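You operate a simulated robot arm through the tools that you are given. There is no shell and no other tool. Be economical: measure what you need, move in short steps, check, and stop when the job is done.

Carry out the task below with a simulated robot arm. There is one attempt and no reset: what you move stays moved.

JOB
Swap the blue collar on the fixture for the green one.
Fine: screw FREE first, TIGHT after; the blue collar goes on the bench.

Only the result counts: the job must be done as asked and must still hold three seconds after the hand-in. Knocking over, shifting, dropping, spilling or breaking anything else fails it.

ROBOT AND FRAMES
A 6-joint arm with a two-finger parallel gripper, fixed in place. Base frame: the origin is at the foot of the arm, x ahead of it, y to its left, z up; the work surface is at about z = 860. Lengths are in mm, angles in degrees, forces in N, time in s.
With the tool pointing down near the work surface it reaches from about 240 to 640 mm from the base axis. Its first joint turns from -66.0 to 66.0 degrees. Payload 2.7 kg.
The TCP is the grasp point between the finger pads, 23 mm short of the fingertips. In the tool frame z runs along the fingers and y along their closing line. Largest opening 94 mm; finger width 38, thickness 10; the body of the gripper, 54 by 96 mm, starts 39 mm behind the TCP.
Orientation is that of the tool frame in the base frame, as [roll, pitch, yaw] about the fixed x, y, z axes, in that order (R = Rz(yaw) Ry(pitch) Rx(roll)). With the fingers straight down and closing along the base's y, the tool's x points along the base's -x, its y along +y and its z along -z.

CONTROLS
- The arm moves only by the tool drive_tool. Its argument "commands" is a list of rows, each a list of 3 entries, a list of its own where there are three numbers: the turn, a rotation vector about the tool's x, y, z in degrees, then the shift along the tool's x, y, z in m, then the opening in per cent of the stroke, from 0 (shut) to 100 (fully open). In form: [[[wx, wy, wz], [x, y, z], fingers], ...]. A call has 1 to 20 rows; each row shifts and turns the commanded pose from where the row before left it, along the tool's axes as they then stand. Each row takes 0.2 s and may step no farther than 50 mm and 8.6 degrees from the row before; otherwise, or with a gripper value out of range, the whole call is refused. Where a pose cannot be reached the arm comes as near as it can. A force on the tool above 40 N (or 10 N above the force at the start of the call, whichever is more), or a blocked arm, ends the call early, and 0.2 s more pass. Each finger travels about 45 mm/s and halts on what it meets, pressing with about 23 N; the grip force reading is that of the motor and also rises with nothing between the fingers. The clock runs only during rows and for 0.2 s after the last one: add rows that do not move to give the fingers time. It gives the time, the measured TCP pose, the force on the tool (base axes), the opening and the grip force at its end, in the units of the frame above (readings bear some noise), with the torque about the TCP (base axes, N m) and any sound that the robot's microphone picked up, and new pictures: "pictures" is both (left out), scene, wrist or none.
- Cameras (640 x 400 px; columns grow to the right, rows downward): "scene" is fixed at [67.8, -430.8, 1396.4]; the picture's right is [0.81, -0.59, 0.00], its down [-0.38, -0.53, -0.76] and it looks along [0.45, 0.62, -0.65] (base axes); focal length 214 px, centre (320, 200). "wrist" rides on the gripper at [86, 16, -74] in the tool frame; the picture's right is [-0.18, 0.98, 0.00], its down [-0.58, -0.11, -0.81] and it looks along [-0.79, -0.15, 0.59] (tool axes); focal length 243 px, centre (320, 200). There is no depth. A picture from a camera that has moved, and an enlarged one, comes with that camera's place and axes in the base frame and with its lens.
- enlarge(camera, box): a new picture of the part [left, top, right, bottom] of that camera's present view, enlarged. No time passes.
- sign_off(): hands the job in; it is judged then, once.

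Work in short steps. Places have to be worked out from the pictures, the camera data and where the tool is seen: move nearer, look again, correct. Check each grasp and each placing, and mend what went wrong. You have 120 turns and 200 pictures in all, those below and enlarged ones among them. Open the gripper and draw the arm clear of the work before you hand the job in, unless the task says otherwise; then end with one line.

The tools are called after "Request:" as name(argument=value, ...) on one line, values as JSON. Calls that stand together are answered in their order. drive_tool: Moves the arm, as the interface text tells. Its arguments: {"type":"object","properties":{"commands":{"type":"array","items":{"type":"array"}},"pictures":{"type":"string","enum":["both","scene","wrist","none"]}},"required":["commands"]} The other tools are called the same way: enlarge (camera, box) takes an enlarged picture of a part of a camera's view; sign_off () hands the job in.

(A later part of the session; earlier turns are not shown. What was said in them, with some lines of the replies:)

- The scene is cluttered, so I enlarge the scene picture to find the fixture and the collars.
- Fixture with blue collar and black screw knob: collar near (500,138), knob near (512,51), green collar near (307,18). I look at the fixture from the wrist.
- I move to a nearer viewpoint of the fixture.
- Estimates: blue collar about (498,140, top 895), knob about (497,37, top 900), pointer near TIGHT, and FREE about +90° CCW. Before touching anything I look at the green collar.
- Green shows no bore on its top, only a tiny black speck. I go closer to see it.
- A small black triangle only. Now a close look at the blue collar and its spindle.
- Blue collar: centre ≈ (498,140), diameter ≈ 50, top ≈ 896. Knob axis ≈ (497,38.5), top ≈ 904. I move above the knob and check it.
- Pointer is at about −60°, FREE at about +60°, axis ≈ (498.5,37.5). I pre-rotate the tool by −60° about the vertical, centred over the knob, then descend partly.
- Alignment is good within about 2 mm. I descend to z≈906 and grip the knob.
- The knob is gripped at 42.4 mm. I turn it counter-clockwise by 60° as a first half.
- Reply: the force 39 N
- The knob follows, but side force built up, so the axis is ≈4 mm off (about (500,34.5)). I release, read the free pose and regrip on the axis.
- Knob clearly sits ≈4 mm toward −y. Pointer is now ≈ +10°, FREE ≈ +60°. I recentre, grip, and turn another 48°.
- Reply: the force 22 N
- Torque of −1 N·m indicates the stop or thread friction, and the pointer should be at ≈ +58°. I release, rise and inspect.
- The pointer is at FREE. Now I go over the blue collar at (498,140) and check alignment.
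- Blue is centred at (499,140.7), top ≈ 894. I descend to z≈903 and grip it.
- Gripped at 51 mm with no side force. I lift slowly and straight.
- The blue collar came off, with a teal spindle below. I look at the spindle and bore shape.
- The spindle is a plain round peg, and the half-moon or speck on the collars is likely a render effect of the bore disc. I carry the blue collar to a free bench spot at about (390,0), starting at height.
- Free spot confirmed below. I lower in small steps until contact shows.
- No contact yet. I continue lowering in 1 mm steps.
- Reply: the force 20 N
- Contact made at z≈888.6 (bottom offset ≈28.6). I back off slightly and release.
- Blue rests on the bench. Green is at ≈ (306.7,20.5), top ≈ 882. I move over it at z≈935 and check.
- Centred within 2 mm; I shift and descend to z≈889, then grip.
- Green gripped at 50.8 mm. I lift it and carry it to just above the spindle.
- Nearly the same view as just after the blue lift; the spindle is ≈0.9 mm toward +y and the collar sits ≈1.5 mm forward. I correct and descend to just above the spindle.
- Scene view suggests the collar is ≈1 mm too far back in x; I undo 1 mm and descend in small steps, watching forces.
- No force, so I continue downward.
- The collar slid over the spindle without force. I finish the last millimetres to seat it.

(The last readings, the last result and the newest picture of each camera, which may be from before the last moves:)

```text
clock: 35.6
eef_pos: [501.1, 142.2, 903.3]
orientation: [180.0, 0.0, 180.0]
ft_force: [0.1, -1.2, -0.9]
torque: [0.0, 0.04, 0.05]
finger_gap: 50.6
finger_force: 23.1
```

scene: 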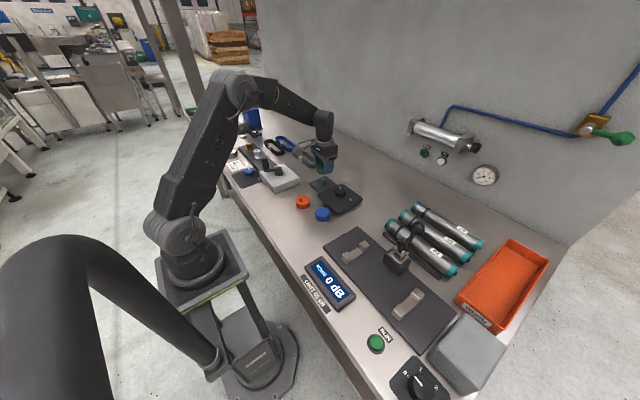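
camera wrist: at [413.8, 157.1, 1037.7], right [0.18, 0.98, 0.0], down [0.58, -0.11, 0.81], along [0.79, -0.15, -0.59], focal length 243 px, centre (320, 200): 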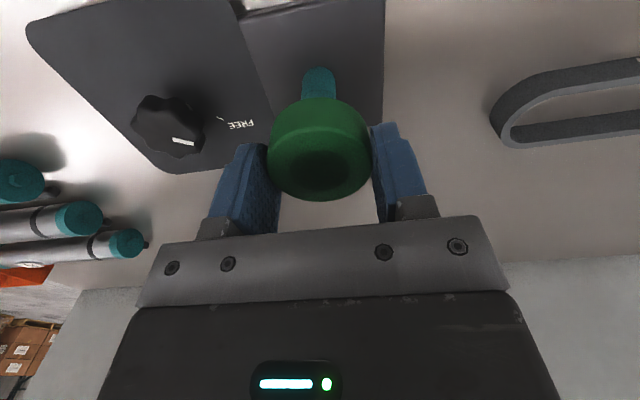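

Request:
drive_tool(commands=[[[0, 0, 0], [0, 0, 0.0007], 30], [[0, 0, 0], [0, 0, 0.0007], 30], [[0, 0, 0], [0, 0, 0], 30]], pictures="none")

```text
clock: 36.4
eef_pos: [501.2, 140.8, 902.5]
orientation: [-180.0, -0.2, 180.0]
ft_force: [-0.1, 0.3, 0.5]
torque: [-0.04, -0.01, -0.02]
finger_gap: 50.6
finger_force: 22.8
```

Still no contact; another millimetre or so.

Request:
drive_tool(commands=[[[0, 0, 0], [0, 0, 0.0007], 30], [[0, 0, 0], [0, 0, 0.0007], 30], [[0, 0, 0], [0, 0, 0], 30]], pictures="none")

```text
clock: 37.2
eef_pos: [500.5, 141.6, 901.4]
orientation: [180.0, 0.1, -180.0]
ft_force: [0.0, -0.5, -0.2]
torque: [0.02, -0.03, 0.01]
finger_gap: 50.6
finger_force: 22.8
```

Request:
drive_tool(commands=[[[0, 0, 0], [0, 0, 0.001], 30], [[0, 0, 0], [0, 0, 0.001], 30], [[0, 0, 0], [0, 0, 0], 30]], pictures="wrist")

Request:
enlarge(camera="wrist", box=[240, 60, 400, 230])

```text
clock: 38.0
eef_pos: [499.6, 141.7, 900.5]
orientation: [180.0, -0.1, -180.0]
ft_force: [-1.5, 0.4, 4.1]
torque: [0.03, 0.08, 0.03]
finger_gap: 50.5
finger_force: 23.0
camera wrist: at [413.9, 158.2, 974.4], right [0.18, 0.98, 0.0], down [0.58, -0.11, 0.81], along [0.79, -0.15, -0.59], focal length 243 px, centre (320, 200)
```

wrist: 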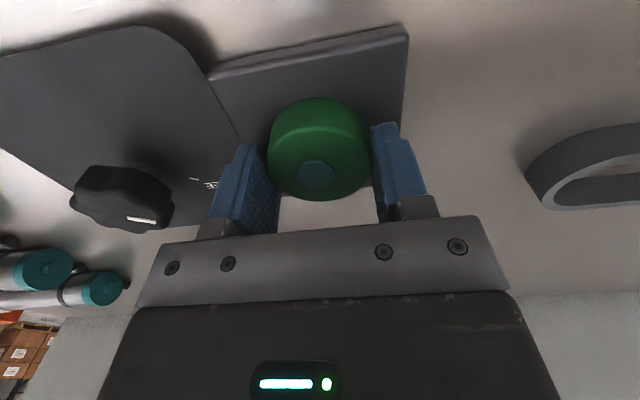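

```text
2.35 times, centred on (320, 145) of wrist
camera zoom: at [413.9, 158.2, 974.4], right [0.18, 0.98, 0.0], down [0.58, -0.11, 0.81], along [0.79, -0.15, -0.59], focal length 571 px, centre (320, 329)
```

zoom: 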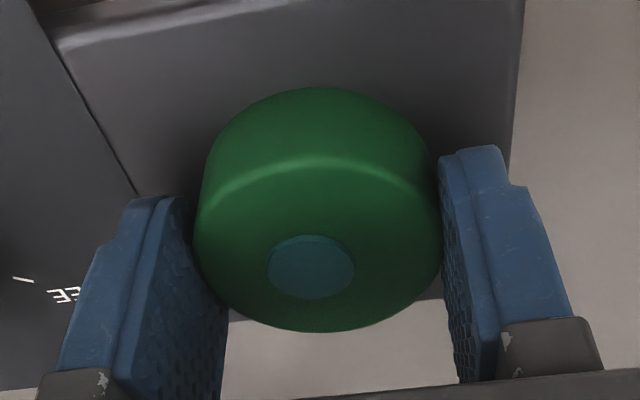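

Contact (4 N) at z≈900.5 with the spindle flush in the green collar. I nudge y by −1 mm to centre and press slightly to confirm seating.

Request:
drive_tool(commands=[[[0, 0, 0], [0, -0.0012, 0], 30], [[0, 0, 0], [0, 0, 0.0006], 30], [[0, 0, 0], [0, 0, 0.0006], 30], [[0, 0, 0], [0, 0, 0], 30]], pictures="none")

Request:
enlarge(camera="scene", box=[295, 150, 355, 210])

```text
clock: 39.0
eef_pos: [499.8, 141.5, 899.3]
orientation: [179.9, 0.2, -180.0]
ft_force: [-3.8, 5.5, 20.1]
torque: [0.04, 0.26, -0.04]
finger_gap: 50.8
finger_force: 23.1
```

```text
6.67 times, centred on (325, 180) of scene
camera zoom: at [67.4, -430.8, 1396.4], right [0.81, -0.59, 0.0], down [-0.38, -0.53, -0.76], along [0.45, 0.62, -0.65], focal length 1430 px, centre (287, 333)
```

zoom: 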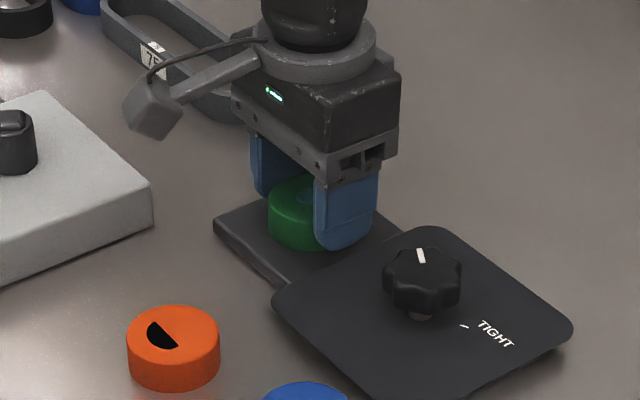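

Firm contact of 20 N, so it is seated. I relieve the pressure, release, rise and check.

Request:
drive_tool(commands=[[[0, 0, 0], [0, 0, -0.001], 30], [[0, 0, 0], [0, 0, 0], 80], [[0, 0, 0], [0, 0, 0], 100], [[0, 0, 0], [0, 0, 0], 100], [[0, 0, 0], [0, 0, -0.03], 100], [[0, 0, 0], [0, 0, -0.05], 100]], pictures="none")

Request:
enlarge(camera="wrist", box=[160, 0, 400, 150])

Request:
enlarge(camera="scene", box=[295, 160, 365, 220])

```text
clock: 40.4
eef_pos: [500.5, 138.5, 980.0]
orientation: [-180.0, 0.0, 179.9]
ft_force: [0.3, -0.3, -0.2]
torque: [0.0, 0.01, -0.02]
finger_gap: 94.0
finger_force: 0.2
```

```text
2.67 times, centred on (280, 75) of wrist
camera zoom: at [413.6, 155.3, 1055.0], right [0.18, 0.98, 0.0], down [0.58, -0.11, 0.81], along [0.79, -0.15, -0.59], focal length 647 px, centre (427, 533)
```

zoom: 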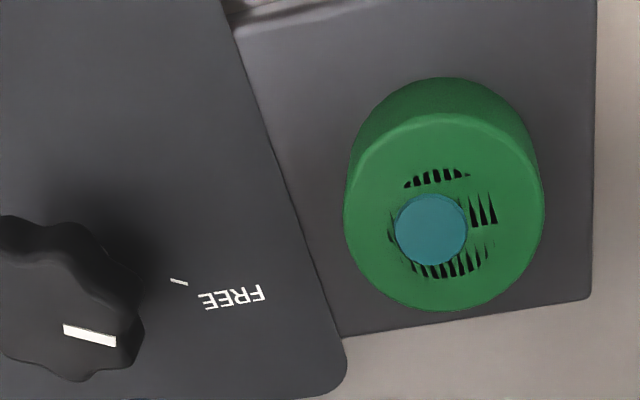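

```text
6.67 times, centred on (330, 190) of scene
camera zoom: at [67.7, -430.8, 1396.4], right [0.81, -0.59, 0.0], down [-0.38, -0.53, -0.76], along [0.45, 0.62, -0.65], focal length 1430 px, centre (253, 267)
```

zoom: 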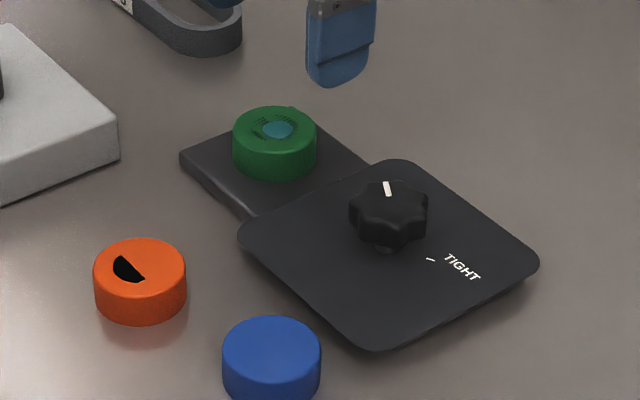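

Seated, but the spindle sits ≈3 mm off the bore centre toward −y. I regrip, lift 1 mm, shift −3 mm in y, and set it down again centred.

Request:
drive_tool(commands=[[[0, 0, 0], [0, 0, 0.045], 100], [[0, 0, 0], [0, 0, 0.034], 100], [[0, 0, 0], [0, 0, 0], 30], [[0, 0, 0], [0, 0, 0], 30], [[0, 0, 0], [0, 0, 0], 30], [[0, 0, 0], [0, 0, 0], 30], [[0, 0, 0], [0, 0, 0], 30], [[0, 0, 0], [0, 0, -0.0012], 30], [[0, 0, 0], [0, -0.001, 0], 30], [[0, 0, 0], [0, -0.001, 0], 30], [[0, 0, 0], [0, -0.001, 0], 30]], pictures="none")

Request:
enlarge(camera="wrist", box=[240, 60, 400, 230])

```text
clock: 42.8
eef_pos: [499.6, 137.3, 901.4]
orientation: [179.9, -0.1, -180.0]
ft_force: [0.3, -0.1, -0.6]
torque: [0.0, -0.02, 0.04]
finger_gap: 50.6
finger_force: 22.9
```

```text
2.35 times, centred on (320, 145) of wrist
camera zoom: at [413.4, 153.2, 976.0], right [0.18, 0.98, 0.0], down [0.58, -0.11, 0.81], along [0.79, -0.15, -0.59], focal length 571 px, centre (320, 329)
```

zoom: 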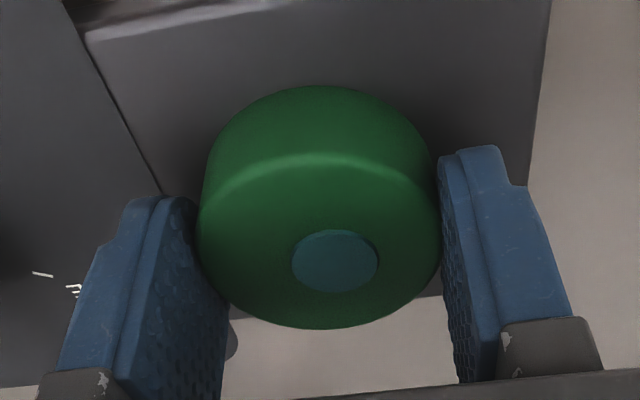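

Now it overshoots by ≈3 mm the other way (regripping recentred it). I shift back +3 mm, lower and look before release.

Request:
drive_tool(commands=[[[0, 0, 0], [0, 0.0015, 0], 30], [[0, 0, 0], [0, 0.0015, 0], 30], [[0, 0, 0], [0, 0, 0.0007], 30], [[0, 0, 0], [0, 0, 0.0005], 30], [[0, 0, 0], [0, 0, 0], 30]], pictures="none")

Request:
enlarge(camera="wrist", box=[240, 60, 400, 230])

```text
clock: 44.0
eef_pos: [500.3, 139.1, 900.9]
orientation: [-179.9, 0.1, 180.0]
ft_force: [-5.8, -1.1, 15.9]
torque: [-0.14, 0.34, -0.02]
finger_gap: 50.7
finger_force: 22.6
```

```text
2.35 times, centred on (320, 145) of wrist
camera zoom: at [413.8, 156.6, 975.6], right [0.18, 0.98, 0.0], down [0.58, -0.11, 0.81], along [0.79, -0.15, -0.59], focal length 571 px, centre (320, 329)
```

zoom: 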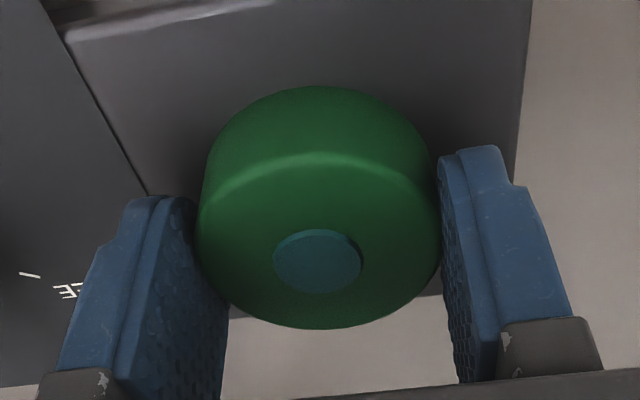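

Well centred and seated. I relieve, open, and rise.

Request:
drive_tool(commands=[[[0, 0, 0], [0, 0, -0.0008], 30], [[0, 0, 0], [0, 0, 0], 60], [[0, 0, 0], [0, 0, 0], 80], [[0, 0, 0], [0, 0, 0], 100], [[0, 0, 0], [0, 0, 0], 100], [[0, 0, 0], [0, 0, -0.03], 100], [[0, 0, 0], [0, 0, -0.05], 100], [[0, 0, 0], [0, 0, 0], 100]], pictures="none")

Request:
enlarge(camera="wrist", box=[160, 0, 400, 150])

```text
clock: 45.8
eef_pos: [500.1, 140.5, 980.2]
orientation: [-180.0, 0.0, -180.0]
ft_force: [0.4, 0.4, 0.9]
torque: [0.0, 0.03, 0.01]
finger_gap: 93.9
finger_force: 0.1
```

```text
2.67 times, centred on (280, 75) of wrist
camera zoom: at [414.1, 157.0, 1054.8], right [0.18, 0.98, 0.0], down [0.58, -0.11, 0.81], along [0.79, -0.15, -0.59], focal length 647 px, centre (427, 533)
```

zoom: 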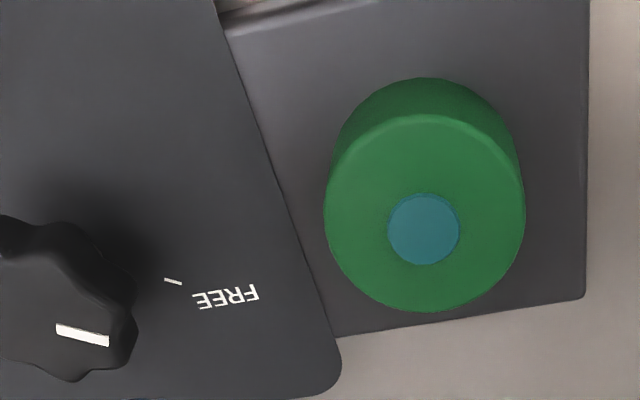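

Green is centred and seated. Now back to the knob: move over the axis (500.5,35), pre-rotate +60°, descend, and grip.

Request:
drive_tool(commands=[[[0, 0, 0], [0, -0.036, 0], 100], [[0, 0, 0], [0, -0.036, 0], 100], [[0, 0, 0], [-0.0005, -0.0335, 0], 100], [[0, 0, -8.57], [0, 0, 0], 100], [[0, 0, -8.57], [0, 0, 0], 100], [[0, 0, -8.57], [0, 0, 0], 100], [[0, 0, -8.57], [0, 0, 0], 100], [[0, 0, -8.57], [0, 0, 0], 100], [[0, 0, -8.57], [0, 0, 0], 100], [[0, 0, -8.57], [0, 0, 0], 100], [[0, 0, 0], [0, 0, 0], 100]], pictures="none")

Request:
enlarge(camera="wrist", box=[200, 0, 440, 150])

```text
clock: 48.2
eef_pos: [500.3, 35.0, 981.6]
orientation: [179.9, 0.1, -119.8]
ft_force: [-0.7, 0.3, 0.2]
torque: [-0.01, 0.0, -0.03]
finger_gap: 93.8
finger_force: 0.0
```

```text
2.67 times, centred on (320, 75) of wrist
camera zoom: at [443.4, -31.9, 1055.9], right [-0.76, 0.65, 0.0], down [0.38, 0.45, 0.81], along [0.52, 0.61, -0.59], focal length 647 px, centre (320, 533)
```

zoom: 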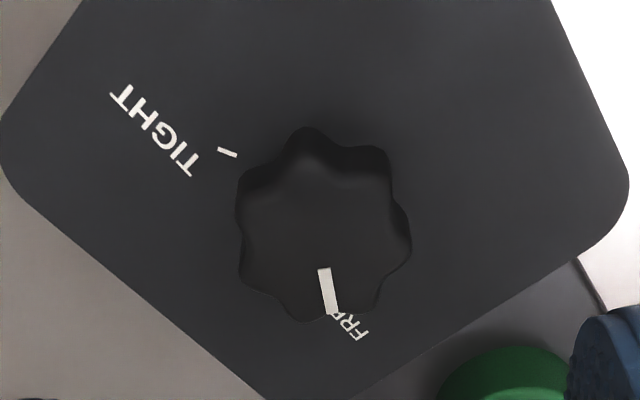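

Pointer at FREE, TIGHT tick at ≈ −62°. I descend and grip.

Request:
drive_tool(commands=[[[0, 0, 0], [0, 0, 0.04], 100], [[0, 0, 0], [0, 0, 0.036], 100], [[0, 0, 0], [0, 0, 0], 20], [[0, 0, 0], [0, 0, 0], 20], [[0, 0, 0], [0, 0, 0], 20], [[0, 0, 0], [0, 0, 0], 20], [[0, 0, 0], [0, 0, 0], 20]], pictures="none")

```text
clock: 49.8
eef_pos: [500.4, 34.7, 905.8]
orientation: [-179.9, 0.1, -120.1]
ft_force: [11.8, -5.7, -8.0]
torque: [0.12, -0.49, 0.02]
finger_gap: 42.4
finger_force: 45.0
```

Side force shows the axis is ≈1.2 mm off along the closing line; I correct it and turn clockwise 60°.

Request:
drive_tool(commands=[[[0, 0, 0], [0, -0.0012, 0], 20], [[0, 0, 6], [0, 0, 0], 20], [[0, 0, 6], [0, 0, 0], 20], [[0, 0, 6], [0, 0, 0], 20], [[0, 0, 6], [0, 0, 0], 20], [[0, 0, 6], [0, 0, 0], 20], [[0, 0, 6], [0, 0, 0], 20], [[0, 0, 6], [0, 0, 0], 20], [[0, 0, 6], [0, 0, 0], 20], [[0, 0, 6], [0, 0, 0], 20], [[0, 0, 6], [0, 0, 0], 20]], pictures="wrist")

```text
clock: 51.7
eef_pos: [499.7, 34.6, 906.8]
orientation: [179.9, -0.2, -163.2]
ft_force: [-7.3, 2.1, 7.3]
torque: [-0.07, -0.09, 0.02]
finger_gap: 42.5
finger_force: 45.5
stopped in row 9: the force on the tool passed its limit at 41 N (the readings are from after the stop); the commanded pose is now the measured one
camera wrist: at [413.1, 25.5, 980.8], right [-0.11, 0.99, 0.0], down [0.59, 0.06, 0.8], along [0.8, 0.09, -0.59], focal length 243 px, centre (320, 200)
```

wrist: 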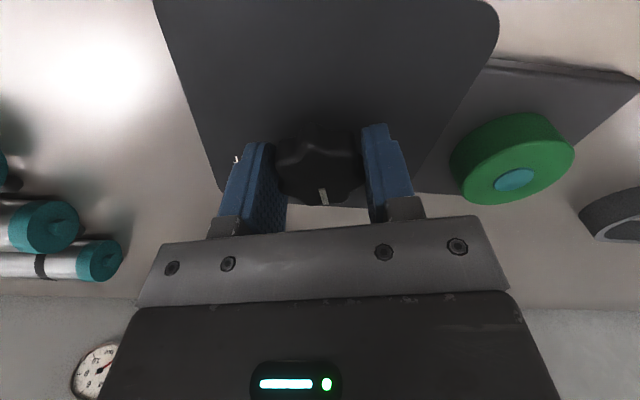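

The side force limit stopped it after 43°, and the pose is now relaxed onto the axis. I continue turning.

Request:
drive_tool(commands=[[[0, 0, 5], [0, 0, 0], 20], [[0, 0, 5], [0, 0, 0], 20], [[0, 0, 5], [0, 0, 0], 20], [[0, 0, 5], [0, 0, 0], 20], [[0, 0, 5], [0, 0, 0], 20], [[0, 0, 5], [0, 0, 0], 20], [[0, 0, 5], [0, 0, 0], 20]], pictures="none")

```text
clock: 53.3
eef_pos: [499.7, 35.1, 905.6]
orientation: [-180.0, -0.1, 161.7]
ft_force: [-19.0, 9.4, 13.2]
torque: [-0.06, -0.71, 0.02]
finger_gap: 42.5
finger_force: 45.0
```

Side force is growing again, so I relieve it with a small shift and turn another 40°.

Request:
drive_tool(commands=[[[0, 0, 0], [0.0016, 0.0003, -0.0005], 20], [[0, 0, 5], [0, 0, 0], 20], [[0, 0, 5], [0, 0, 0], 20], [[0, 0, 5], [0, 0, 0], 20], [[0, 0, 5], [0, 0, 0], 20], [[0, 0, 5], [0, 0, 0], 20], [[0, 0, 5], [0, 0, 0], 20], [[0, 0, 5], [0, 0, 0], 20]], pictures="wrist")

Request:
enlarge(camera="wrist", box=[200, 80, 440, 230])

```text
clock: 55.1
eef_pos: [500.5, 34.0, 905.8]
orientation: [-179.9, 0.0, 126.7]
ft_force: [7.6, -13.3, -2.7]
torque: [-1.0, -0.98, 0.04]
finger_gap: 42.7
finger_force: 45.1
camera wrist: at [461.6, 114.0, 980.5], right [0.9, 0.44, 0.0], down [0.26, -0.53, 0.81], along [0.35, -0.72, -0.59], focal length 243 px, centre (320, 200)
```

wrist: 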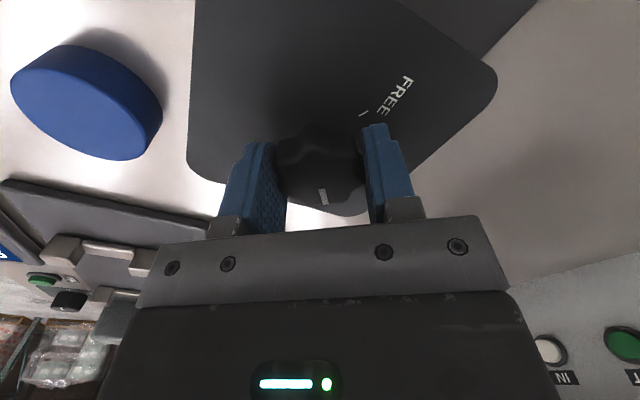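

```text
2.67 times, centred on (320, 155) of wrist
camera zoom: at [461.6, 114.0, 980.5], right [0.9, 0.44, 0.0], down [0.26, -0.53, 0.81], along [0.35, -0.72, -0.59], focal length 647 px, centre (320, 320)
```

zoom: 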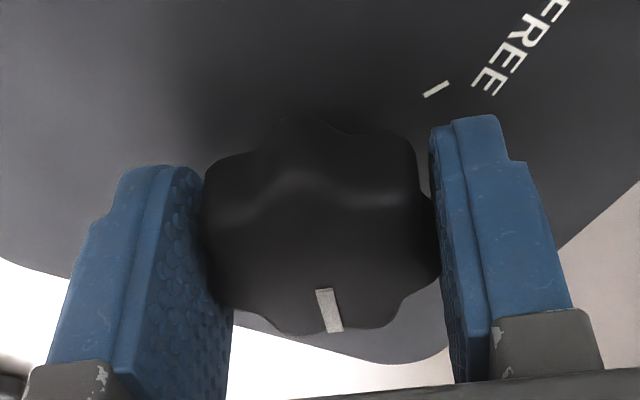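

Pointer ≈ −50°. I turn another 16° to reach TIGHT.

Request:
drive_tool(commands=[[[0, 0, 4], [0, 0, 0], 20], [[0, 0, 4], [0, 0, 0], 20], [[0, 0, 4], [0, 0, 0], 20], [[0, 0, 0], [0, 0, 0], 20]], pictures="none")

```text
clock: 56.1
eef_pos: [499.3, 36.6, 906.3]
orientation: [-179.9, -0.2, 114.8]
ft_force: [8.2, 2.0, -2.1]
torque: [-0.13, -0.17, 0.55]
finger_gap: 42.3
finger_force: 45.0
```

Resistance is appearing (0.55 N·m), so I go a little further to the stop.

Request:
drive_tool(commands=[[[0, 0, 3], [0, 0, 0], 20], [[0, 0, 3], [0, 0, 0], 20], [[0, 0, 0], [0, 0, 0], 20]], pictures="none")

```text
clock: 56.9
eef_pos: [499.5, 35.9, 905.8]
orientation: [179.9, -0.1, 108.7]
ft_force: [8.0, 10.2, 0.3]
torque: [0.38, -0.12, 0.4]
finger_gap: 41.9
finger_force: 44.9
```

I release, rise, rotate back and compare the pointer with the TIGHT mark.

Request:
drive_tool(commands=[[[0, 0, 0], [0, 0, 0], 60], [[0, 0, 0], [0, 0, 0], 100], [[0, 0, 0], [0, 0, 0], 100], [[0, 0, 0], [0, 0, -0.04], 100], [[0, 0, 0], [0, 0, -0.036], 100], [[0, 0, -8.5], [0, 0, 0], 100], [[0, 0, -8.5], [0, 0, 0], 100], [[0, 0, -8.5], [0, 0, 0], 100], [[0, 0, -8.5], [0, 0, 0], 100], [[0, 0, -8.5], [0, 0, 0], 100], [[0, 0, -8.5], [0, 0, 0], 100], [[0, 0, -8.5], [0, 0, 0], 100], [[0, 0, -8.5], [0, 0, 0], 100], [[0, 0, -3.2], [0, 0, 0], 100], [[0, 0, 0], [0, 0, 0], 100]], pictures="none")

Request:
enlarge(camera="wrist", box=[220, 0, 440, 150])

Request:
enlarge(camera="scene", box=[300, 165, 370, 225])

```text
clock: 60.1
eef_pos: [499.1, 35.8, 982.6]
orientation: [179.9, -0.2, 180.0]
ft_force: [-0.6, 0.4, 0.2]
torque: [0.01, 0.05, 0.03]
finger_gap: 93.9
finger_force: 0.0
```

```text
2.67 times, centred on (330, 75) of wrist
camera zoom: at [413.1, 51.9, 1057.1], right [0.18, 0.98, 0.0], down [0.58, -0.11, 0.81], along [0.79, -0.15, -0.59], focal length 647 px, centre (293, 533)
```

zoom: 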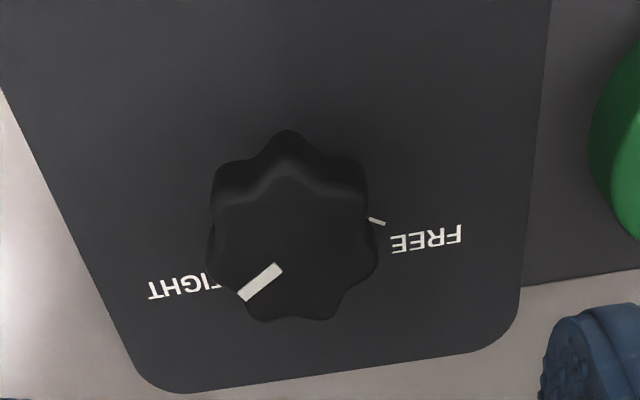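

```text
6.67 times, centred on (335, 195) of scene
camera zoom: at [67.8, -430.8, 1396.4], right [0.81, -0.59, 0.0], down [-0.38, -0.53, -0.76], along [0.45, 0.62, -0.65], focal length 1430 px, centre (220, 233)
```

zoom: 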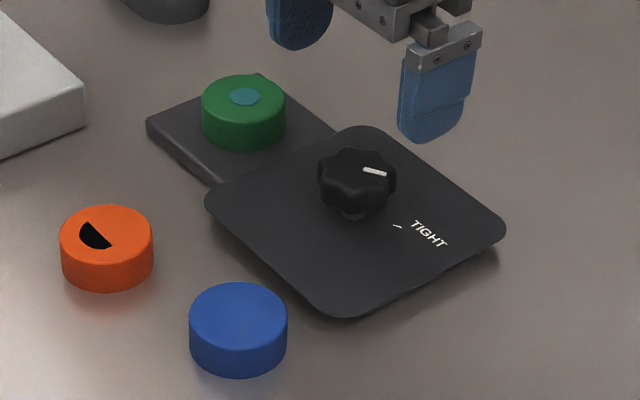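

The pointer is back exactly at its initial TIGHT orientation, green is seated, and blue is on the bench. I draw the arm clear and take a final look.

Request:
drive_tool(commands=[[[0, 0, 0], [0, 0, -0.045], 100], [[0, 0, 0], [0.01, 0.01, -0.045], 100], [[0, 0, 0], [0.03, 0.02, -0.03], 100], [[0, 0, 0], [0.03, 0.02, -0.03], 100], [[0, 0, 0], [0.03, 0.02, -0.02], 100], [[0, 0, 0], [0, 0, 0], 100], [[0, 0, 0], [0, 0, 0], 100]], pictures="both")

```text
clock: 61.7
eef_pos: [398.0, 105.7, 1154.0]
orientation: [180.0, -0.1, 179.8]
ft_force: [0.8, -0.1, 0.1]
torque: [0.0, 0.02, 0.01]
finger_gap: 94.1
finger_force: 0.0
camera wrist: at [311.7, 122.3, 1228.7], right [0.19, 0.98, 0.0], down [0.58, -0.11, 0.8], along [0.79, -0.15, -0.59], focal length 243 px, centre (320, 200)
```

scene: 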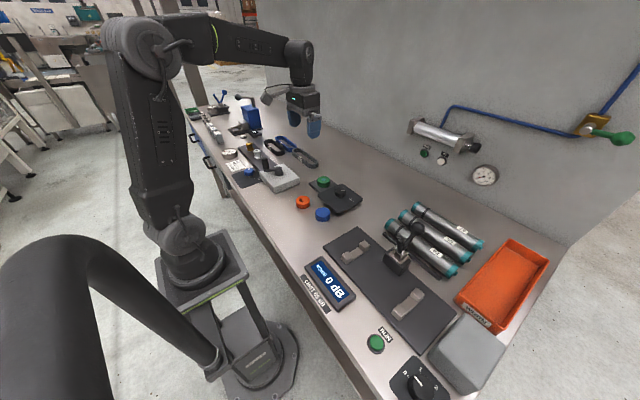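
wrist: 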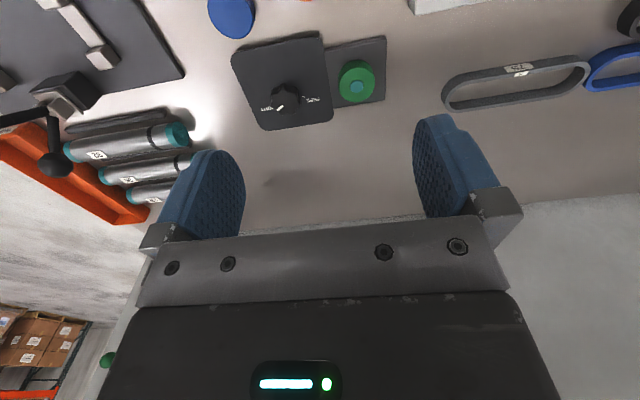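

Everything is in place and the arm is clear, so I hand the job in.

Request:
sign_off()

```text
The job is handed in.
```

The green collar is on the fixture with the screw back at TIGHT, the blue collar is on the bench, the arm is clear with the gripper open, and the job is handed in.
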